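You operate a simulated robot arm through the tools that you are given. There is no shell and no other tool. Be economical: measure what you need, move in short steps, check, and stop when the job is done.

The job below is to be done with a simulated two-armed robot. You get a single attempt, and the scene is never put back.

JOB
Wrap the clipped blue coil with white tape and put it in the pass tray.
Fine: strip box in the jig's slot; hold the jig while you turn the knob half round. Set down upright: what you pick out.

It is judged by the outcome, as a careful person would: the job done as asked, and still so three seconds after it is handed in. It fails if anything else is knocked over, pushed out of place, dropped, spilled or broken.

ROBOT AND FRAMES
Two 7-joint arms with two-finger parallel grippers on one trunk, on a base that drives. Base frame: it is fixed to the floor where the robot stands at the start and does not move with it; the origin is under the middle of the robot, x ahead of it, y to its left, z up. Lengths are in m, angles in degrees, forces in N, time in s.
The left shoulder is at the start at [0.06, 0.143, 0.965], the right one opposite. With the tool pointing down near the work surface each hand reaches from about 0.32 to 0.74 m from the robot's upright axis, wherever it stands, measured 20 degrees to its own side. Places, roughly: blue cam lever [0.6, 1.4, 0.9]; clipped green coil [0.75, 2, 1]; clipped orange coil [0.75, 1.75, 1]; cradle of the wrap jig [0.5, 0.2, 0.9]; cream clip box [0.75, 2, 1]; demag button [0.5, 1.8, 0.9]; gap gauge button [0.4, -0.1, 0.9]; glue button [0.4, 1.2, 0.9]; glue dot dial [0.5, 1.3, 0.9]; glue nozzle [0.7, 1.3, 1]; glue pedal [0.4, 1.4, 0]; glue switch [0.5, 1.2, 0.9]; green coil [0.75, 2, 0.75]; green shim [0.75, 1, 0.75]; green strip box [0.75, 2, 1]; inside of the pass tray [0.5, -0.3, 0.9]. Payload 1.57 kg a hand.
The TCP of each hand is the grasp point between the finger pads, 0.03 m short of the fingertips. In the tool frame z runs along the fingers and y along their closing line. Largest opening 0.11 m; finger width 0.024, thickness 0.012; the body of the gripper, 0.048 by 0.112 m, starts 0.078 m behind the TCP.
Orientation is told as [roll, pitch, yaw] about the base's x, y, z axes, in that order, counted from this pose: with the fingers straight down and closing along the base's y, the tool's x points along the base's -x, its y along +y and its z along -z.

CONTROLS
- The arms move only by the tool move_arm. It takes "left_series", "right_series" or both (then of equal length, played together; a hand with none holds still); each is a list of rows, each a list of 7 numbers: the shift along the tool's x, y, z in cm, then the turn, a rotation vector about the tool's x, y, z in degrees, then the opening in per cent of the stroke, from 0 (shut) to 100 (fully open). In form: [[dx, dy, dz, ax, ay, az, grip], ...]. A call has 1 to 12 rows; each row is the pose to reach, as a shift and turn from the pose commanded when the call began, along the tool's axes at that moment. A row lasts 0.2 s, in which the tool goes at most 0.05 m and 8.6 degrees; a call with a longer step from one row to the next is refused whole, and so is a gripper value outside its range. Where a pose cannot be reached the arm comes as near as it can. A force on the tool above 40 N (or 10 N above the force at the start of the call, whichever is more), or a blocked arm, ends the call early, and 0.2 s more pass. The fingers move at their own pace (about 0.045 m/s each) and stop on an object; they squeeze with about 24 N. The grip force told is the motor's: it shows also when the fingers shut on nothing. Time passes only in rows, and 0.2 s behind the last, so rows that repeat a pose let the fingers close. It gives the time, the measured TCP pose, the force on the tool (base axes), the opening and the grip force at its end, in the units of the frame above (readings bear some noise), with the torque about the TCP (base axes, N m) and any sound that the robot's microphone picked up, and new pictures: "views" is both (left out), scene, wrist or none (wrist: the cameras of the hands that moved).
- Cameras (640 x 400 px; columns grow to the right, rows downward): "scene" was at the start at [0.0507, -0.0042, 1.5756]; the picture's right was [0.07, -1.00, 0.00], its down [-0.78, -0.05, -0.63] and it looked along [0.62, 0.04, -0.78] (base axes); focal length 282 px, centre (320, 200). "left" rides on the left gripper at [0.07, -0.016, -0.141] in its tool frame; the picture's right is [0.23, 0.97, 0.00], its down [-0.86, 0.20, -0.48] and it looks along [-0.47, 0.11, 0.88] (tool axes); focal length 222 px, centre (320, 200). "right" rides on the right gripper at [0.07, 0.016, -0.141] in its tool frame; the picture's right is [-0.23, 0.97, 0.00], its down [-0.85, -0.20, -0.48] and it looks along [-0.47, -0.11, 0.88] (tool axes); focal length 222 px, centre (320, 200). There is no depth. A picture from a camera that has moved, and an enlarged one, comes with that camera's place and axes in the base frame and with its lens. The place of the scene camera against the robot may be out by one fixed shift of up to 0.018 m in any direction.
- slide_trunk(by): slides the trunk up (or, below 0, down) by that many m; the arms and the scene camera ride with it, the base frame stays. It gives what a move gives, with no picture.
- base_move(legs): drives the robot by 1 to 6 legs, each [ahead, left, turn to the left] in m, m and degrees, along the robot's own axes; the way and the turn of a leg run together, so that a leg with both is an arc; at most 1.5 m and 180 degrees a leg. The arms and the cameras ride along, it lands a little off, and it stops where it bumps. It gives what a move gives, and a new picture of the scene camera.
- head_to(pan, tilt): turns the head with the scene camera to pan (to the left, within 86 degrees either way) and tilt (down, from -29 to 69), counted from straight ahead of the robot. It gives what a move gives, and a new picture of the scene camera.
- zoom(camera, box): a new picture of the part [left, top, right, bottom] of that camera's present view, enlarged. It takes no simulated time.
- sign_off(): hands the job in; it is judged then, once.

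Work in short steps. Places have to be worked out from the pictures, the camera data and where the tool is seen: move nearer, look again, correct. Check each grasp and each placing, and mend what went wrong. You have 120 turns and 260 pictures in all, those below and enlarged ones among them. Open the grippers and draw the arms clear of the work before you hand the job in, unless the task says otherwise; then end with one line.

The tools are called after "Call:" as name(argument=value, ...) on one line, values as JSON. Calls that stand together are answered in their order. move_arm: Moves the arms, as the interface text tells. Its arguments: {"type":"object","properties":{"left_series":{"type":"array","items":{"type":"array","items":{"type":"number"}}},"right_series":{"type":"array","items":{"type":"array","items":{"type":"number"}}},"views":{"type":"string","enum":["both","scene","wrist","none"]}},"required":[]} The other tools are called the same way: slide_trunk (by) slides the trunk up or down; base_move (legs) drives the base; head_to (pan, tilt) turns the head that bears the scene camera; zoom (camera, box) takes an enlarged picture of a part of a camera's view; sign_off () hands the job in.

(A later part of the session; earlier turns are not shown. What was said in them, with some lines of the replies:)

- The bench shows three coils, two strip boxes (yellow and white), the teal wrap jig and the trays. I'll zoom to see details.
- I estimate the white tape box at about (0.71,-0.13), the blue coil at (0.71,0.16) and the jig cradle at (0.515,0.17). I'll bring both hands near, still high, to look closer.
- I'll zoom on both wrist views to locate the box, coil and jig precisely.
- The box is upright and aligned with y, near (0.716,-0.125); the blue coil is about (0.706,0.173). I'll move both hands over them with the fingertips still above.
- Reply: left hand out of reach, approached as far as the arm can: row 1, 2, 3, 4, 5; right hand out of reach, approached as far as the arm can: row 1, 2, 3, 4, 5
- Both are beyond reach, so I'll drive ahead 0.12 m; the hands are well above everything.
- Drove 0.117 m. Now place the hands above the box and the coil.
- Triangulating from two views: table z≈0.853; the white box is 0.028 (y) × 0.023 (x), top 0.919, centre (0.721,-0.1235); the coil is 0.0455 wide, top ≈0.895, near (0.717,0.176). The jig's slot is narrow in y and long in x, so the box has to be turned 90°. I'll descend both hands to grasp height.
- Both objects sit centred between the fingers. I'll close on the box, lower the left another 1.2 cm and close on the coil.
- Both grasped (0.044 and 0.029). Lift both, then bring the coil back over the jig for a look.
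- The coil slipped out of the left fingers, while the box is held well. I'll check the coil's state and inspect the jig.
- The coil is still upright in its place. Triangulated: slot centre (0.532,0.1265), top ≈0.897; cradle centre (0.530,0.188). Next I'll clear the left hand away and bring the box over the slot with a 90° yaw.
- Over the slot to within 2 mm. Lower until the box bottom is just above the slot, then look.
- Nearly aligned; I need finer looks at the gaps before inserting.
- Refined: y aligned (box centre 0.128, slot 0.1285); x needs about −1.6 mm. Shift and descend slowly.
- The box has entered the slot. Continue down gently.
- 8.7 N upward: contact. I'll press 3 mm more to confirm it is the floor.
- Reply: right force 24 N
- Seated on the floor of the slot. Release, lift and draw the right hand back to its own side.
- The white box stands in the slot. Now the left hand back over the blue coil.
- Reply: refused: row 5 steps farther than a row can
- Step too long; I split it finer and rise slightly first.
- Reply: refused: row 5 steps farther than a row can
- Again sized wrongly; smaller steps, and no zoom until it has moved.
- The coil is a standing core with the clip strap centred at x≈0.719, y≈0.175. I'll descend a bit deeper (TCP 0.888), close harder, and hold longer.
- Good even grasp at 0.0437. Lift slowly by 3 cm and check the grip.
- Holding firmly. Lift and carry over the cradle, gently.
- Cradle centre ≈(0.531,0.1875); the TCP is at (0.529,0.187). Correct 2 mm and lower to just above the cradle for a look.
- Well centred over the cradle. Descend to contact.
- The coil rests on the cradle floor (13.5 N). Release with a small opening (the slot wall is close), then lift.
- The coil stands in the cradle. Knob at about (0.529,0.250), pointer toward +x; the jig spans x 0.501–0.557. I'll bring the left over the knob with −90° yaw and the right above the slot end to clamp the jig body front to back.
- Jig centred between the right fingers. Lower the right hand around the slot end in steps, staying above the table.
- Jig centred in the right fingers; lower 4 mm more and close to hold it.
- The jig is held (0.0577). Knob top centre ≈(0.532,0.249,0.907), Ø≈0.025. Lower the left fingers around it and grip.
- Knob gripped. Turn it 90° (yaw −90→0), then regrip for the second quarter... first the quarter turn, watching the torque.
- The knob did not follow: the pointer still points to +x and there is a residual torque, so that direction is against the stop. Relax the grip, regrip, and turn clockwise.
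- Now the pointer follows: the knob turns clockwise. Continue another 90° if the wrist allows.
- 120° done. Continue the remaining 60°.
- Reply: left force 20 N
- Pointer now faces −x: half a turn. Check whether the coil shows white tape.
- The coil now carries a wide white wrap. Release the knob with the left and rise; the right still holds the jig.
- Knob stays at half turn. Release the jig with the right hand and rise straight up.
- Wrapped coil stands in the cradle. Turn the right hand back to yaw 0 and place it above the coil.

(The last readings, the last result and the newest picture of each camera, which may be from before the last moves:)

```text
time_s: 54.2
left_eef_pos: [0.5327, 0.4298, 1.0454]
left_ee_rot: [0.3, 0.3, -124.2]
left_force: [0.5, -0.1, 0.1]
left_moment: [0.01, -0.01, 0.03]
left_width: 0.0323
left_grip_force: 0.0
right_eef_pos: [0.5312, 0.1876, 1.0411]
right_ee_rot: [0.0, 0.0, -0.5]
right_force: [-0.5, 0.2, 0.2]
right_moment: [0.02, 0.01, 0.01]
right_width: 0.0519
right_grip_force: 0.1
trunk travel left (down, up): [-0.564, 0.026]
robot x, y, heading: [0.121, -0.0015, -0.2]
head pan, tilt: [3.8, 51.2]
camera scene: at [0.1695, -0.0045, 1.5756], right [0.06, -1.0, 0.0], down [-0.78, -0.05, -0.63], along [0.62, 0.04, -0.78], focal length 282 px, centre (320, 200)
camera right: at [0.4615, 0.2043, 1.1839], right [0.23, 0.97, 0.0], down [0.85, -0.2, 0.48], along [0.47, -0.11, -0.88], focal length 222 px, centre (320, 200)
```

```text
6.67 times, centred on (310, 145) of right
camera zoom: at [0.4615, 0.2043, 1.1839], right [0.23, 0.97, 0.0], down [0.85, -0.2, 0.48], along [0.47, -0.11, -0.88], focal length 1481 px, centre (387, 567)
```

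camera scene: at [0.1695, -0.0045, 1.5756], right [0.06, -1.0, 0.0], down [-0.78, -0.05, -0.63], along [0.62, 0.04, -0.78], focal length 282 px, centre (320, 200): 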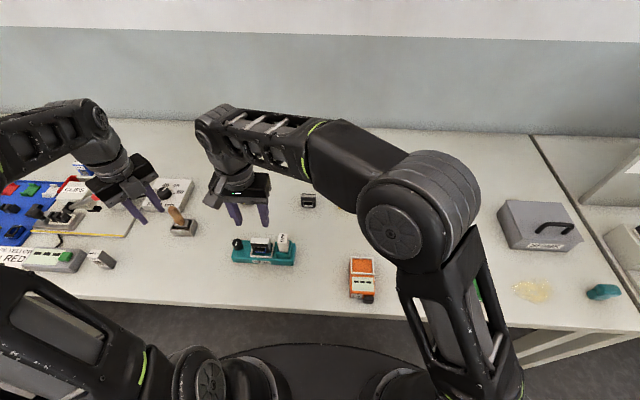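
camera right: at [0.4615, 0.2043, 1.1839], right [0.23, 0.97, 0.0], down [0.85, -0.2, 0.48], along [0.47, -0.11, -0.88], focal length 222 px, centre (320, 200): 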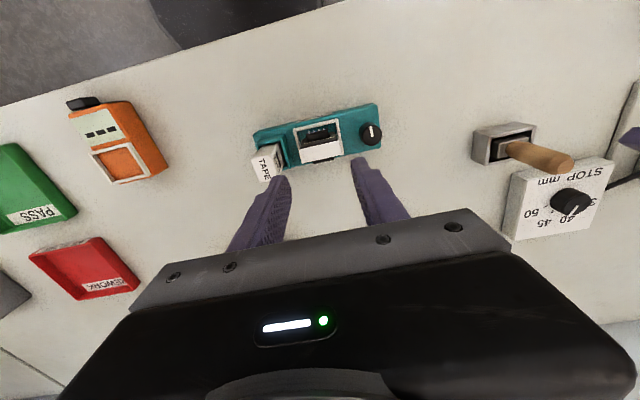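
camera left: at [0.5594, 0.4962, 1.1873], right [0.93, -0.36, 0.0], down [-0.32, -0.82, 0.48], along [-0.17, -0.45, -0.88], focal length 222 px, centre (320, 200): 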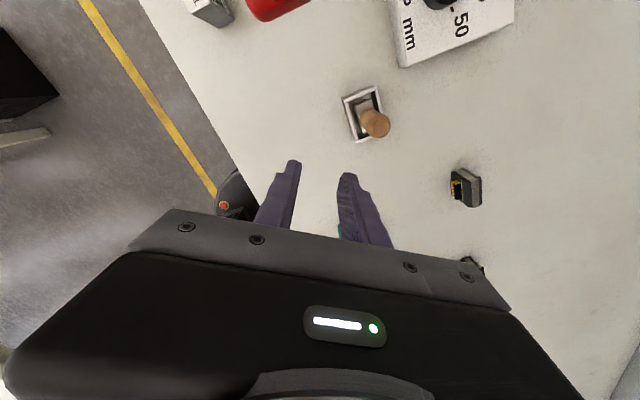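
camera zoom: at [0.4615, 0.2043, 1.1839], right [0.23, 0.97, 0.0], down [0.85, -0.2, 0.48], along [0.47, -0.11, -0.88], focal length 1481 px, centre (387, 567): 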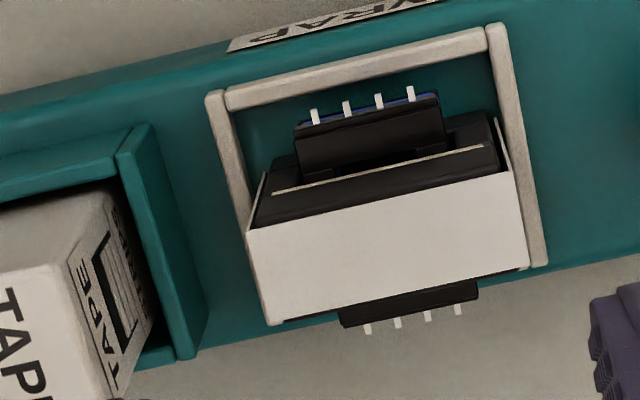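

Coil spans y 0.163–0.211, x-centre 0.537; the slot wall's outer edge is at y 0.145. Descend with 0.057 opening at y 0.188, stopping above the final depth to check.

Call:
move_arm(right_series=[[-0.3, 0.05, 2, 0, 0, 0, 52], [-0.6, 0.1, 4, 0, 0, 0, 52], [-0.6, 0.1, 6, 0, 0, 0, 52], [-0.6, 0.1, 7.6, 0, 0, 0, 52], [-0.6, 0.1, 7.6, 0, 0, 0, 52]])

Call:
zoom(camera="right", box=[250, 110, 390, 215])

Call:
zoom(camera="scene", box=[210, 200, 310, 275])

```text
time_s: 55.4
left_eef_pos: [0.533, 0.43, 1.0468]
left_ee_rot: [0.2, 0.2, -124.2]
left_force: [-0.1, -0.1, 0.2]
left_moment: [0.0, 0.01, 0.0]
left_width: 0.0321
left_grip_force: 0.0
right_eef_pos: [0.5373, 0.1895, 0.9656]
right_ee_rot: [0.0, 0.0, -0.2]
right_force: [0.2, -1.0, 0.4]
right_moment: [0.0, 0.01, -0.01]
right_width: 0.0572
right_grip_force: 0.0
trunk travel left (down, up): [-0.564, 0.026]
robot x, y, heading: [0.1163, -0.0019, -0.1]
head pan, tilt: [3.8, 51.2]
camera scene: at [0.1695, -0.0045, 1.5756], right [0.06, -1.0, 0.0], down [-0.78, -0.05, -0.63], along [0.62, 0.04, -0.78], focal length 282 px, centre (320, 200)
camera right: at [0.4675, 0.2055, 1.1073], right [0.23, 0.97, 0.0], down [0.85, -0.2, 0.48], along [0.47, -0.11, -0.88], focal length 222 px, centre (320, 200)
```

scene: 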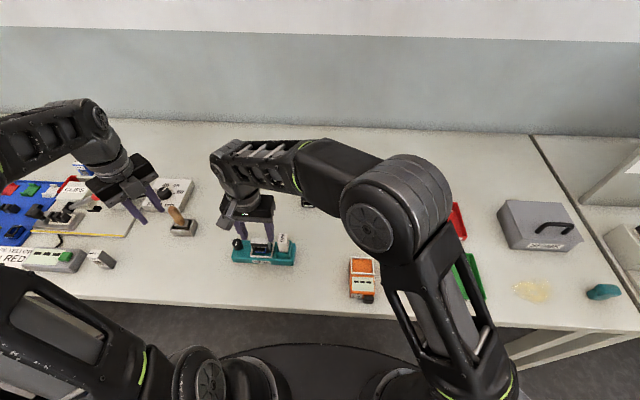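
right: 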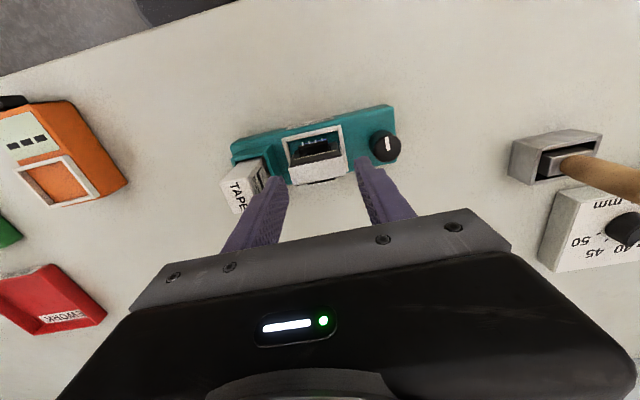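

```text
3.81 times, centred on (320, 162) of right
camera zoom: at [0.4675, 0.2055, 1.1073], right [0.23, 0.97, 0.0], down [0.85, -0.2, 0.48], along [0.47, -0.11, -0.88], focal length 846 px, centre (320, 343)
```

zoom: 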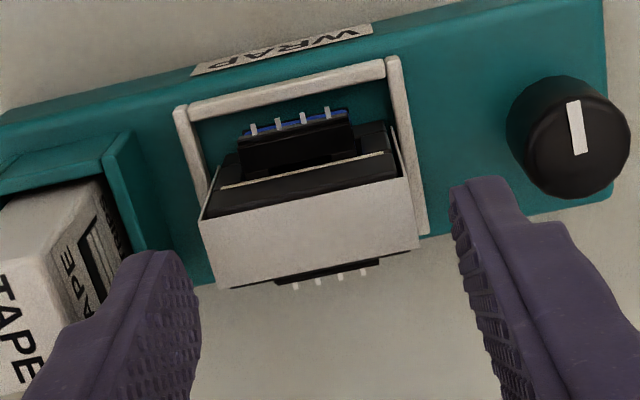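

```text
5.33 times, centred on (260, 238) of scene
camera zoom: at [0.1695, -0.0045, 1.5756], right [0.06, -1.0, 0.0], down [-0.78, -0.05, -0.63], along [0.62, 0.04, -0.78], focal length 1507 px, centre (640, 0)
```

zoom: 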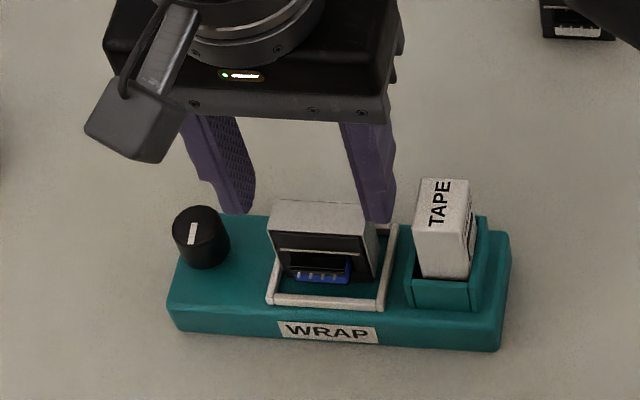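

Alignment is fine. Lower 4 cm, close, hold, then lift slowly.

Call:
move_arm(right_series=[[0, -0.1, 1.5, 0, 0, 0, 52], [0, -0.1, 3, 0, 0, 0, 52], [0, -0.1, 4.1, 0, 0, 0, 52], [0, -0.1, 4.1, 0, 0, 0, 52], [0, -0.1, 4.1, 0, 0, 0, 0], [0, -0.1, 4.1, 0, 0, 0, 0], [0, -0.1, 4.1, 0, 0, 0, 0], [0, -0.1, 4.1, 0, 0, 0, 0]], views="wrist")

Call:
zoom(camera="right", box=[250, 110, 390, 215])

```text
time_s: 57.2
left_eef_pos: [0.5338, 0.4306, 1.0457]
left_ee_rot: [0.2, 0.1, -124.3]
left_force: [1.3, -0.5, -0.1]
left_moment: [0.0, 0.01, 0.0]
left_width: 0.0318
left_grip_force: 0.1
right_eef_pos: [0.5384, 0.1883, 0.9238]
right_ee_rot: [0.0, 0.0, -0.2]
right_force: [-0.4, -1.1, 0.8]
right_moment: [0.0, 0.03, 0.0]
right_width: 0.0437
right_grip_force: 23.6
trunk travel left (down, up): [-0.564, 0.026]
robot x, y, heading: [0.1173, 0.0011, -0.2]
head pan, tilt: [3.8, 51.2]
camera right: at [0.4682, 0.2043, 1.0658], right [0.23, 0.97, 0.0], down [0.85, -0.2, 0.48], along [0.47, -0.11, -0.88], focal length 222 px, centre (320, 200)
```

right: 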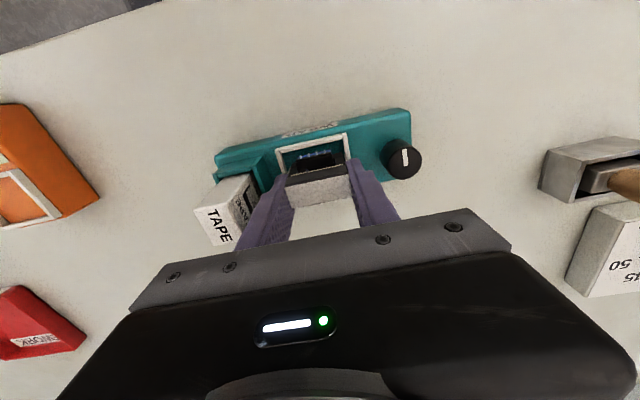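

```text
3.81 times, centred on (320, 162) of right
camera zoom: at [0.4682, 0.2043, 1.0658], right [0.23, 0.97, 0.0], down [0.85, -0.2, 0.48], along [0.47, -0.11, -0.88], focal length 846 px, centre (320, 343)
```

zoom: 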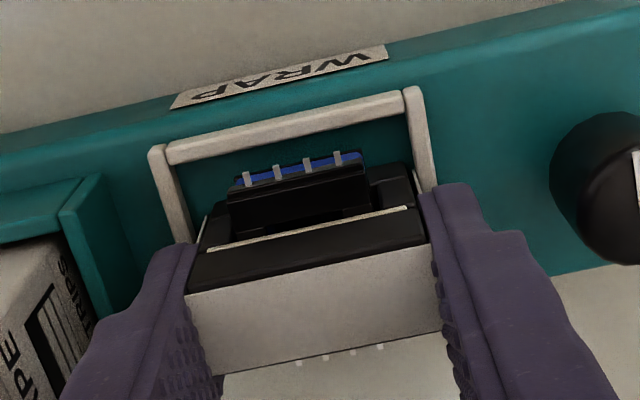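

Firm grip (0.0437). Lift slowly straight up out of the cradle.

Call:
move_arm(right_series=[[0, 0, -0.3, 0, 0, 0, 0], [0, 0, -0.8, 0, 0, 0, 0], [0, 0, -1.4, 0, 0, 0, 0], [0, 0, -2, 0, 0, 0, 0], [0, 0, -3, 0, 0, 0, 0], [0, 0, -4.2, 0, 0, 0, 0], [0, 0, -5.6, 0, 0, 0, 0], [0, 0, -7, 0, 0, 0, 0], [0, 0, -8.5, 0, 0, 0, 0], [0, 0, -10, 0, 0, 0, 0], [0, 0, -11, 0, 0, 0, 0]])

Call:
zoom(camera="right", box=[220, 90, 420, 220])

```text
time_s: 59.6
left_eef_pos: [0.5333, 0.4306, 1.0454]
left_ee_rot: [0.2, 0.2, -124.1]
left_force: [0.8, -0.1, -0.5]
left_moment: [0.02, -0.03, 0.01]
left_width: 0.0318
left_grip_force: 0.1
right_eef_pos: [0.537, 0.187, 1.033]
right_ee_rot: [0.0, -0.1, -0.2]
right_force: [-0.2, -0.3, -1.4]
right_moment: [-0.02, 0.02, 0.0]
right_width: 0.0439
right_grip_force: 24.4
trunk travel left (down, up): [-0.564, 0.026]
robot x, y, heading: [0.1181, -0.0005, -0.4]
head pan, tilt: [3.8, 51.2]
camera scene: at [0.1696, -0.0045, 1.5756], right [0.06, -1.0, 0.0], down [-0.78, -0.05, -0.63], along [0.62, 0.04, -0.78], focal length 282 px, centre (320, 200)
camera right: at [0.4676, 0.2042, 1.1754], right [0.23, 0.97, 0.0], down [0.85, -0.2, 0.48], along [0.47, -0.11, -0.88], focal length 222 px, centre (320, 200)
```

scene: 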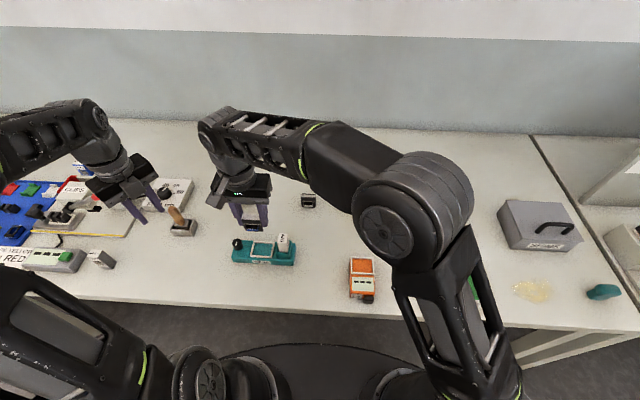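
right: 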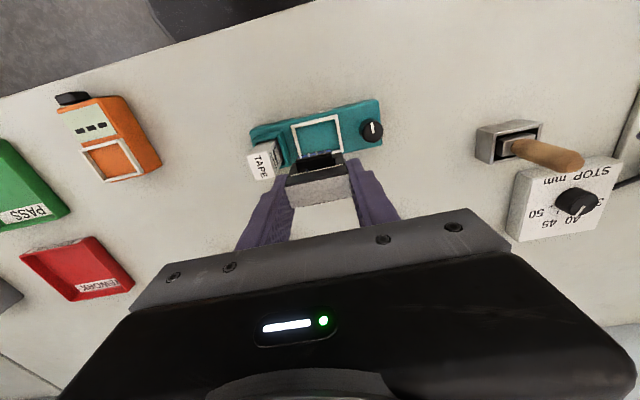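

```text
3.08 times, centred on (320, 155) of right
camera zoom: at [0.4676, 0.2042, 1.1754], right [0.23, 0.97, 0.0], down [0.85, -0.2, 0.48], along [0.47, -0.11, -0.88], focal length 684 px, centre (320, 338)
```

zoom: 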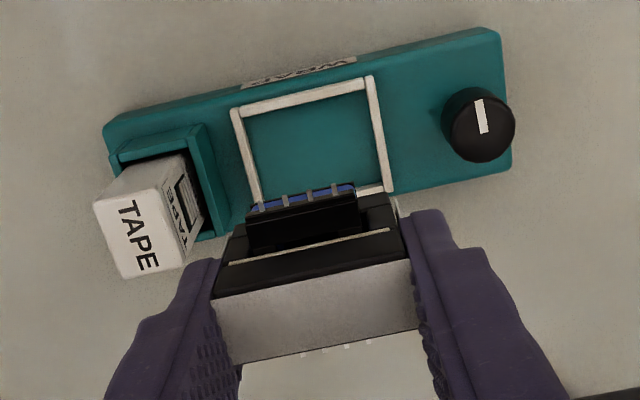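

Coil securely held and upright. Carry it toward the pass tray.

Call:
move_arm(right_series=[[0, -1.5, 0, 0, 0, 0, 0], [0.3, -4, 0, 0, 0, 0, 0], [0.6, -7, 0, 0, 0, 0, 0], [0.9, -10.5, 0, 0, 0, 0, 0], [1.2, -14, 0, 0, 0, 0, 0], [1.5, -17.5, 0, 0, 0, 0, 0], [1.8, -21, 0, 0, 0, 0, 0], [2.1, -24.5, 0, 0, 0, 0, 0], [2.4, -28, 0, 0, 0, 0, 0], [2.7, -31.5, 0, 0, 0, 0, 0], [3, -34.5, 0, 0, 0, 0, 0], [3.2, -36, 0, 0, 0, 0, 0]], views="none")

Call:
move_arm(right_series=[[0, -1.5, 0, 0, 0, 0, 0], [0, -4, 0, 0, 0, 0, 0], [0, -7, 0, 0, 0, 0, 0], [0, -10, 0, 0, 0, 0, 0], [0, -13, 0, 0, 0, 0, 0], [0, -15.2, 0, 0, 0, 0, 0], [0, -16, 0, 0, 0, 0, 0]])

Call:
zoom(camera="right", box=[220, 60, 440, 220])

```text
time_s: 62.2
left_eef_pos: [0.5325, 0.429, 1.046]
left_ee_rot: [0.2, 0.2, -124.1]
left_force: [0.8, -0.5, -0.5]
left_moment: [0.01, 0.02, -0.01]
left_width: 0.0321
left_grip_force: 0.1
right_eef_pos: [0.5043, -0.1728, 1.0327]
right_ee_rot: [0.0, 0.0, -0.2]
right_force: [-0.2, 0.1, -1.6]
right_moment: [-0.03, -0.03, 0.02]
right_width: 0.0435
right_grip_force: 24.2
trunk travel left (down, up): [-0.564, 0.026]
robot x, y, heading: [0.1201, -0.0021, -0.4]
head pan, tilt: [3.8, 51.2]
```

```text
time_s: 63.8
left_eef_pos: [0.5334, 0.4295, 1.0467]
left_ee_rot: [0.2, 0.2, -124.2]
left_force: [0.5, 0.3, -0.6]
left_moment: [0.01, -0.01, 0.01]
left_width: 0.0316
left_grip_force: 0.0
right_eef_pos: [0.5048, -0.3318, 1.0359]
right_ee_rot: [0.1, 0.0, -0.2]
right_force: [0.1, 0.9, -2.0]
right_moment: [-0.03, 0.0, -0.05]
right_width: 0.0436
right_grip_force: 23.8
trunk travel left (down, up): [-0.564, 0.026]
robot x, y, heading: [0.1178, 0.0026, -0.3]
head pan, tilt: [3.8, 51.2]
camera scene: at [0.1697, -0.0048, 1.5756], right [0.06, -1.0, 0.0], down [-0.78, -0.05, -0.63], along [0.62, 0.04, -0.78], focal length 282 px, centre (320, 200)
camera right: at [0.4347, -0.3162, 1.1769], right [0.23, 0.97, 0.0], down [0.85, -0.2, 0.48], along [0.47, -0.11, -0.88], focal length 222 px, centre (320, 200)
```

scene: 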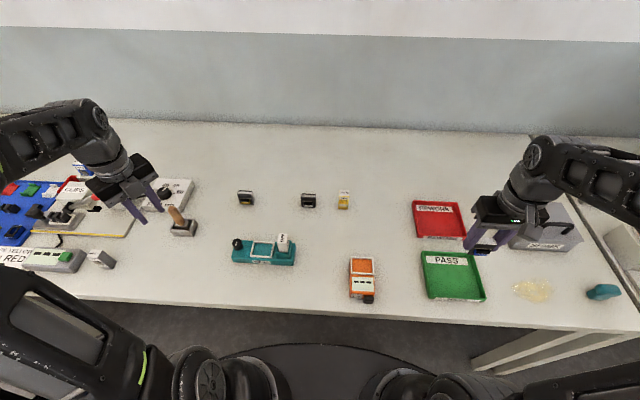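
right: 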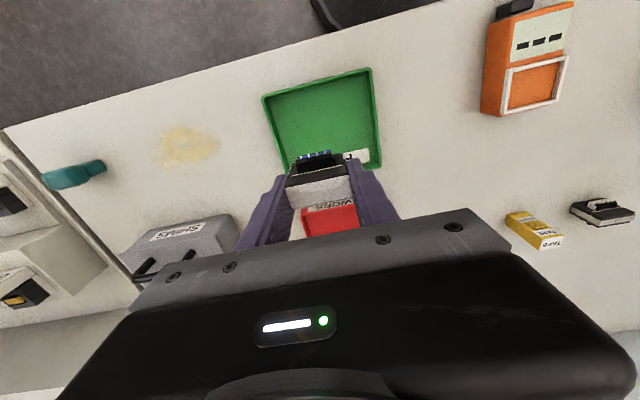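

```text
2.50 times, centred on (330, 140) of right
camera zoom: at [0.4347, -0.3162, 1.1769], right [0.23, 0.97, 0.0], down [0.85, -0.2, 0.48], along [0.47, -0.11, -0.88], focal length 555 px, centre (295, 350)
```

zoom: 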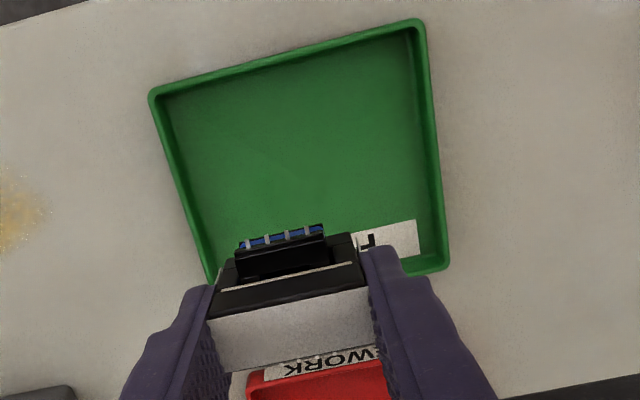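

Tray centre ≈(0.497,-0.326). Shift a little and lower towards the floor.

Call:
move_arm(right_series=[[0.3, 0.2, 2, 0, 0, 0, 0], [0.6, 0.4, 4.5, 0, 0, 0, 0], [0.7, 0.4, 7, 0, 0, 0, 0], [0.7, 0.4, 9.5, 0, 0, 0, 0], [0.7, 0.4, 11.5, 0, 0, 0, 0], [0.7, 0.4, 12.3, 0, 0, 0, 0], [0.7, 0.4, 12.3, 0, 0, 0, 0]])

Call:
zoom(camera="right", box=[220, 80, 440, 220])

```text
time_s: 65.4
left_eef_pos: [0.5333, 0.4306, 1.0459]
left_ee_rot: [0.1, 0.1, -124.2]
left_force: [-0.4, 0.0, 0.8]
left_moment: [0.01, 0.02, 0.0]
left_width: 0.0321
left_grip_force: 0.0
right_eef_pos: [0.4972, -0.3274, 0.9104]
right_ee_rot: [0.0, 0.0, -0.2]
right_force: [-1.2, -0.4, -1.9]
right_moment: [0.01, -0.01, -0.02]
right_width: 0.0437
right_grip_force: 23.8
trunk travel left (down, up): [-0.564, 0.026]
robot x, y, heading: [0.1223, -0.002, -0.1]
head pan, tilt: [3.8, 51.2]
camera scene: at [0.1696, -0.0047, 1.5756], right [0.06, -1.0, 0.0], down [-0.78, -0.05, -0.63], along [0.62, 0.04, -0.78], focal length 282 px, centre (320, 200)
camera right: at [0.428, -0.3114, 1.0524], right [0.23, 0.97, 0.0], down [0.85, -0.2, 0.48], along [0.47, -0.11, -0.88], focal length 222 px, centre (320, 200)
```

scene: 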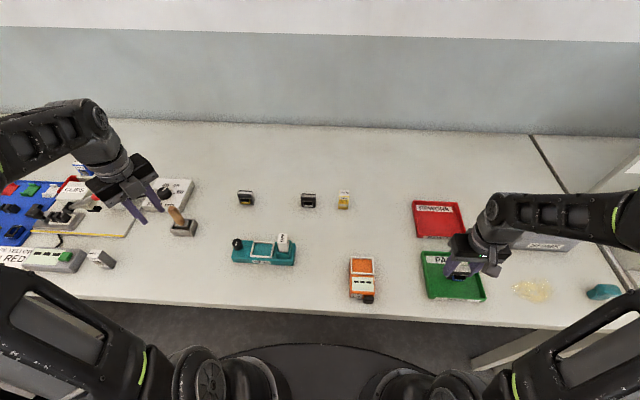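
right: 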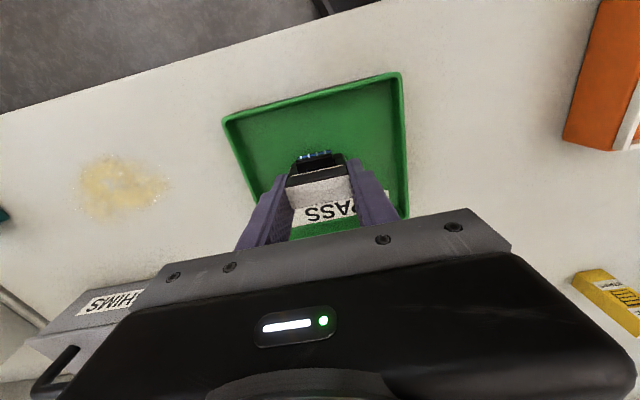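

```text
2.86 times, centred on (330, 150) of right
camera zoom: at [0.428, -0.3114, 1.0524], right [0.23, 0.97, 0.0], down [0.85, -0.2, 0.48], along [0.47, -0.11, -0.88], focal length 635 px, centre (291, 343)
```

zoom: 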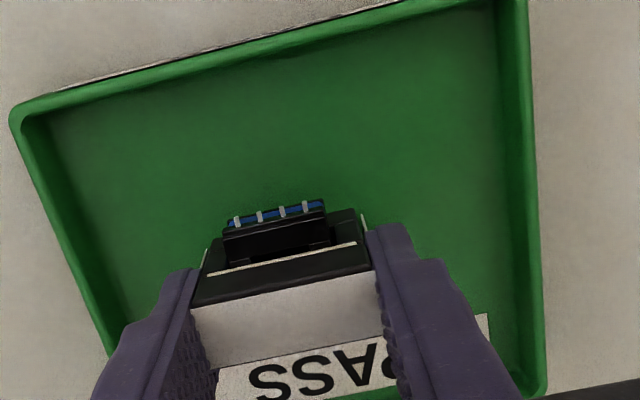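

Inside the tray with about 1 cm to go. Lower gently to contact.

Call:
move_arm(right_series=[[0, 0, 0.3, 0, 0, 0, 0], [0, 0, 0.6, 0, 0, 0, 0], [0, 0, 0.9, 0, 0, 0, 0], [0, 0, 1.1, 0, 0, 0, 0], [0, 0, 1.1, 0, 0, 0, 0]], views="none")

```text
time_s: 66.6
left_eef_pos: [0.5335, 0.4293, 1.0468]
left_ee_rot: [0.3, 0.2, -124.2]
left_force: [-1.6, -0.2, -0.3]
left_moment: [-0.03, -0.01, 0.01]
left_width: 0.0319
left_grip_force: 0.1
right_eef_pos: [0.498, -0.3284, 0.8993]
right_ee_rot: [0.0, 0.1, -0.2]
right_force: [0.3, -0.4, -2.5]
right_moment: [0.0, 0.0, -0.01]
right_width: 0.0435
right_grip_force: 24.3
trunk travel left (down, up): [-0.564, 0.026]
robot x, y, heading: [0.1205, -0.0042, 0.2]
head pan, tilt: [3.8, 51.2]
```

No contact yet; go on a few millimetres.

Call:
move_arm(right_series=[[0, 0, 0.15, 0, 0, 0, 0], [0, 0, 0.3, 0, 0, 0, 0], [0, 0, 0.4, 0, 0, 0, 0], [0, 0, 0.4, 0, 0, 0, 0]], views="none")

```text
time_s: 67.6
left_eef_pos: [0.5331, 0.4305, 1.0471]
left_ee_rot: [0.2, 0.3, -124.2]
left_force: [0.2, 0.2, -0.4]
left_moment: [0.02, 0.0, -0.01]
left_width: 0.032
left_grip_force: 0.0
right_eef_pos: [0.4968, -0.3286, 0.8979]
right_ee_rot: [-0.2, 0.0, -0.1]
right_force: [-1.0, -1.2, 14.8]
right_moment: [0.12, 0.16, 0.0]
right_width: 0.0435
right_grip_force: 23.9
trunk travel left (down, up): [-0.564, 0.026]
robot x, y, heading: [0.1166, -0.002, -0.2]
head pan, tilt: [3.8, 51.2]
```

Contact at 14.8 N: the coil stands on the tray floor. Release, and rise straight up.

Call:
move_arm(right_series=[[0, 0, -0.2, 0, 0, 0, 45], [0, 0, -0.2, 0, 0, 0, 52], [0, 0, -0.2, 0, 0, 0, 52], [0, 0, -1.2, 0, 0, 0, 52], [0, 0, -3, 0, 0, 0, 52], [0, 0, -6, 0, 0, 0, 52], [0, 0, -10, 0, 0, 0, 52], [0, 0, -14, 0, 0, 0, 52], [3, 0, -15, 0, 0, 0, 52], [6, 0, -15, 0, 0, 0, 52]])

Call:
zoom(camera="right", box=[220, 80, 440, 260])

Call:
zoom(camera="scene", box=[220, 180, 520, 310])

```text
time_s: 69.8
left_eef_pos: [0.5319, 0.4302, 1.0467]
left_ee_rot: [0.2, 0.2, -124.2]
left_force: [-0.6, 1.3, -0.4]
left_moment: [-0.01, -0.02, 0.0]
left_width: 0.0317
left_grip_force: 0.1
right_eef_pos: [0.4326, -0.3263, 1.0468]
right_ee_rot: [-0.1, 0.0, -0.3]
right_force: [0.4, 0.3, -0.2]
right_moment: [0.02, -0.03, 0.0]
right_width: 0.0572
right_grip_force: 0.0
trunk travel left (down, up): [-0.564, 0.026]
robot x, y, heading: [0.1228, -0.0044, -0.1]
head pan, tilt: [3.8, 51.2]
camera scene: at [0.1688, -0.0045, 1.5756], right [0.06, -1.0, 0.0], down [-0.78, -0.05, -0.63], along [0.63, 0.04, -0.78], focal length 282 px, centre (320, 200)
camera right: at [0.3638, -0.3105, 1.1891], right [0.23, 0.97, 0.0], down [0.85, -0.2, 0.48], along [0.47, -0.11, -0.88], focal length 222 px, centre (320, 200)
```

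scene: 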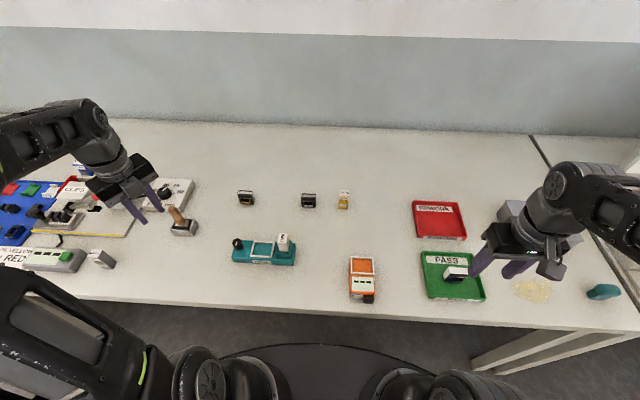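
right: 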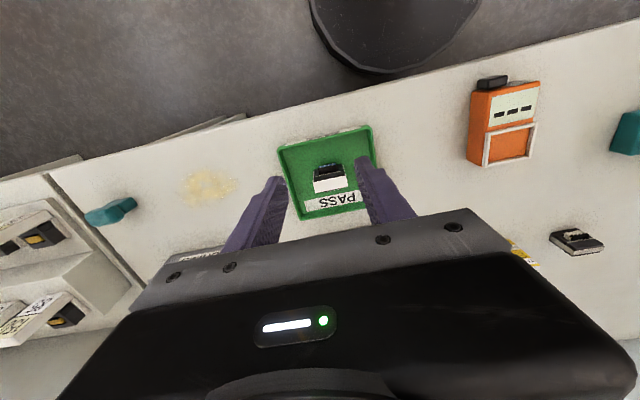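

```text
2.22 times, centred on (330, 170) of right
camera zoom: at [0.3638, -0.3105, 1.1891], right [0.23, 0.97, 0.0], down [0.85, -0.2, 0.48], along [0.47, -0.11, -0.88], focal length 494 px, centre (298, 267)
```

zoom: 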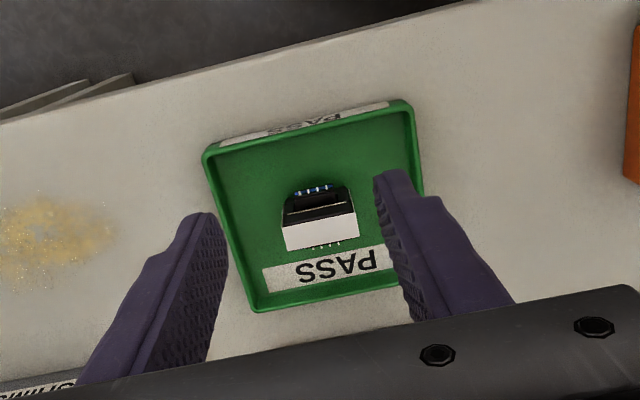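

```text
2.13 times, centred on (370, 245) of scene
camera zoom: at [0.1688, -0.0045, 1.5756], right [0.06, -1.0, 0.0], down [-0.78, -0.05, -0.63], along [0.63, 0.04, -0.78], focal length 603 px, centre (213, 104)
```

zoom: 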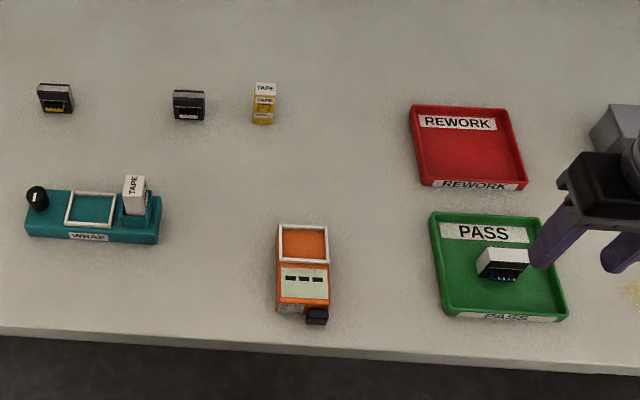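

The wrapped coil stands upright in the pass tray, and everything else is in place. Open both grippers and raise the arms clear.

Call:
move_arm(right_series=[[0, 0, -3, 0, 0, 0, 60], [0, 0, -6, 0, 0, 0, 80], [0, 0, -9, 0, 0, 0, 100], [0, 0, -10, 0, 0, 0, 100]], left_series=[[0, 0, -3, 0, 0, 0, 30], [0, 0, -6, 0, 0, 0, 60], [0, 0, -9, 0, 0, 0, 100], [0, 0, -10, 0, 0, 0, 100]])

Call:
zoom(camera="scene", box=[400, 190, 520, 310])

```text
time_s: 70.8
left_eef_pos: [0.5302, 0.4307, 1.1429]
left_ee_rot: [1.1, 0.2, -124.0]
left_force: [-0.5, 0.9, 0.3]
left_moment: [0.05, -0.01, -0.01]
left_width: 0.1015
left_grip_force: 0.0
left hand out of reach, approached as far as the arm can: row 4
right_eef_pos: [0.4359, -0.3286, 1.1459]
right_ee_rot: [-0.2, 0.0, -0.2]
right_force: [-0.4, 0.3, -0.5]
right_moment: [-0.01, -0.01, 0.01]
right_width: 0.1101
right_grip_force: 0.0
trunk travel left (down, up): [-0.564, 0.026]
robot x, y, heading: [0.121, -0.0007, -0.2]
head pan, tilt: [3.8, 51.2]
camera scene: at [0.1698, -0.0035, 1.5755], right [0.06, -1.0, 0.0], down [-0.78, -0.05, -0.63], along [0.62, 0.04, -0.78], focal length 282 px, centre (320, 200)
camera right: at [0.3672, -0.3104, 1.2888], right [0.23, 0.97, 0.0], down [0.85, -0.2, 0.48], along [0.47, -0.11, -0.88], focal length 222 px, centre (320, 200)
camera left: at [0.5544, 0.498, 1.2837], right [0.93, -0.35, 0.02], down [-0.32, -0.82, 0.48], along [-0.15, -0.45, -0.88], focal length 222 px, centre (320, 200)
```

scene: 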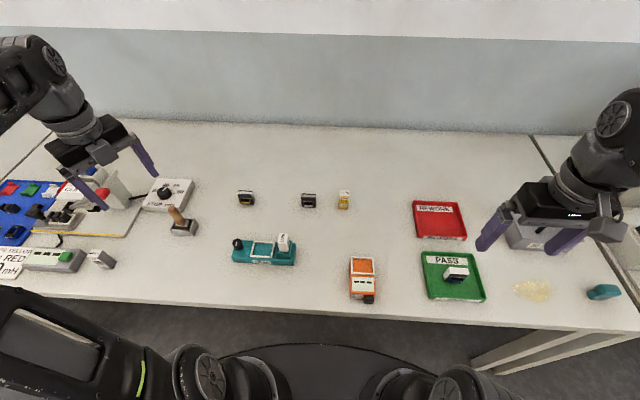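
right: 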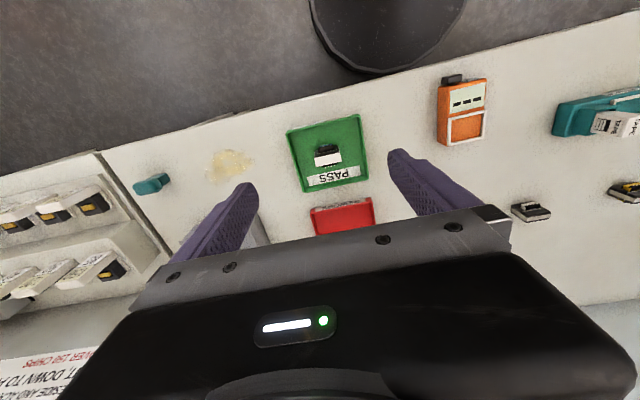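
left: 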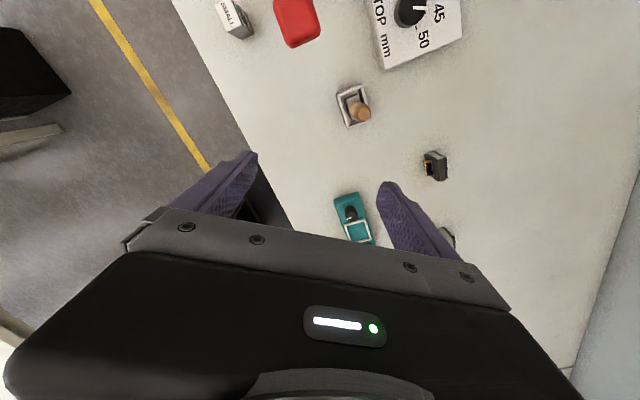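

```text
3.33 times, centred on (460, 250) of scene
camera zoom: at [0.1698, -0.0035, 1.5755], right [0.06, -1.0, 0.0], down [-0.78, -0.05, -0.63], along [0.62, 0.04, -0.78], focal length 942 px, centre (-147, 33)
```

zoom: 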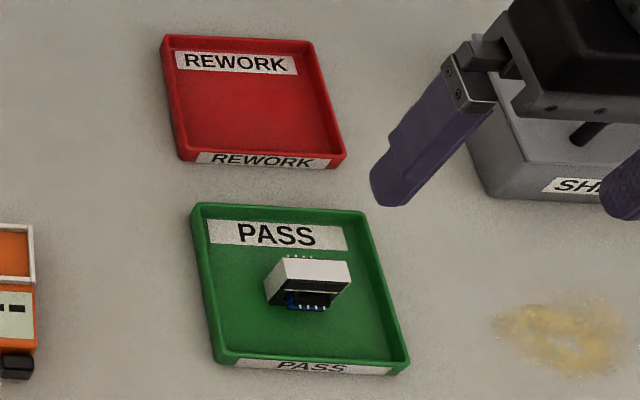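

The coil is upright in the pass tray, wrapped in white, and both arms are clear with open grippers. Handing in.

Call:
sign_off()

```text
The job is handed in.
```

The clipped blue coil is wrapped with white tape and stands upright in the pass tray, and the job is handed in.
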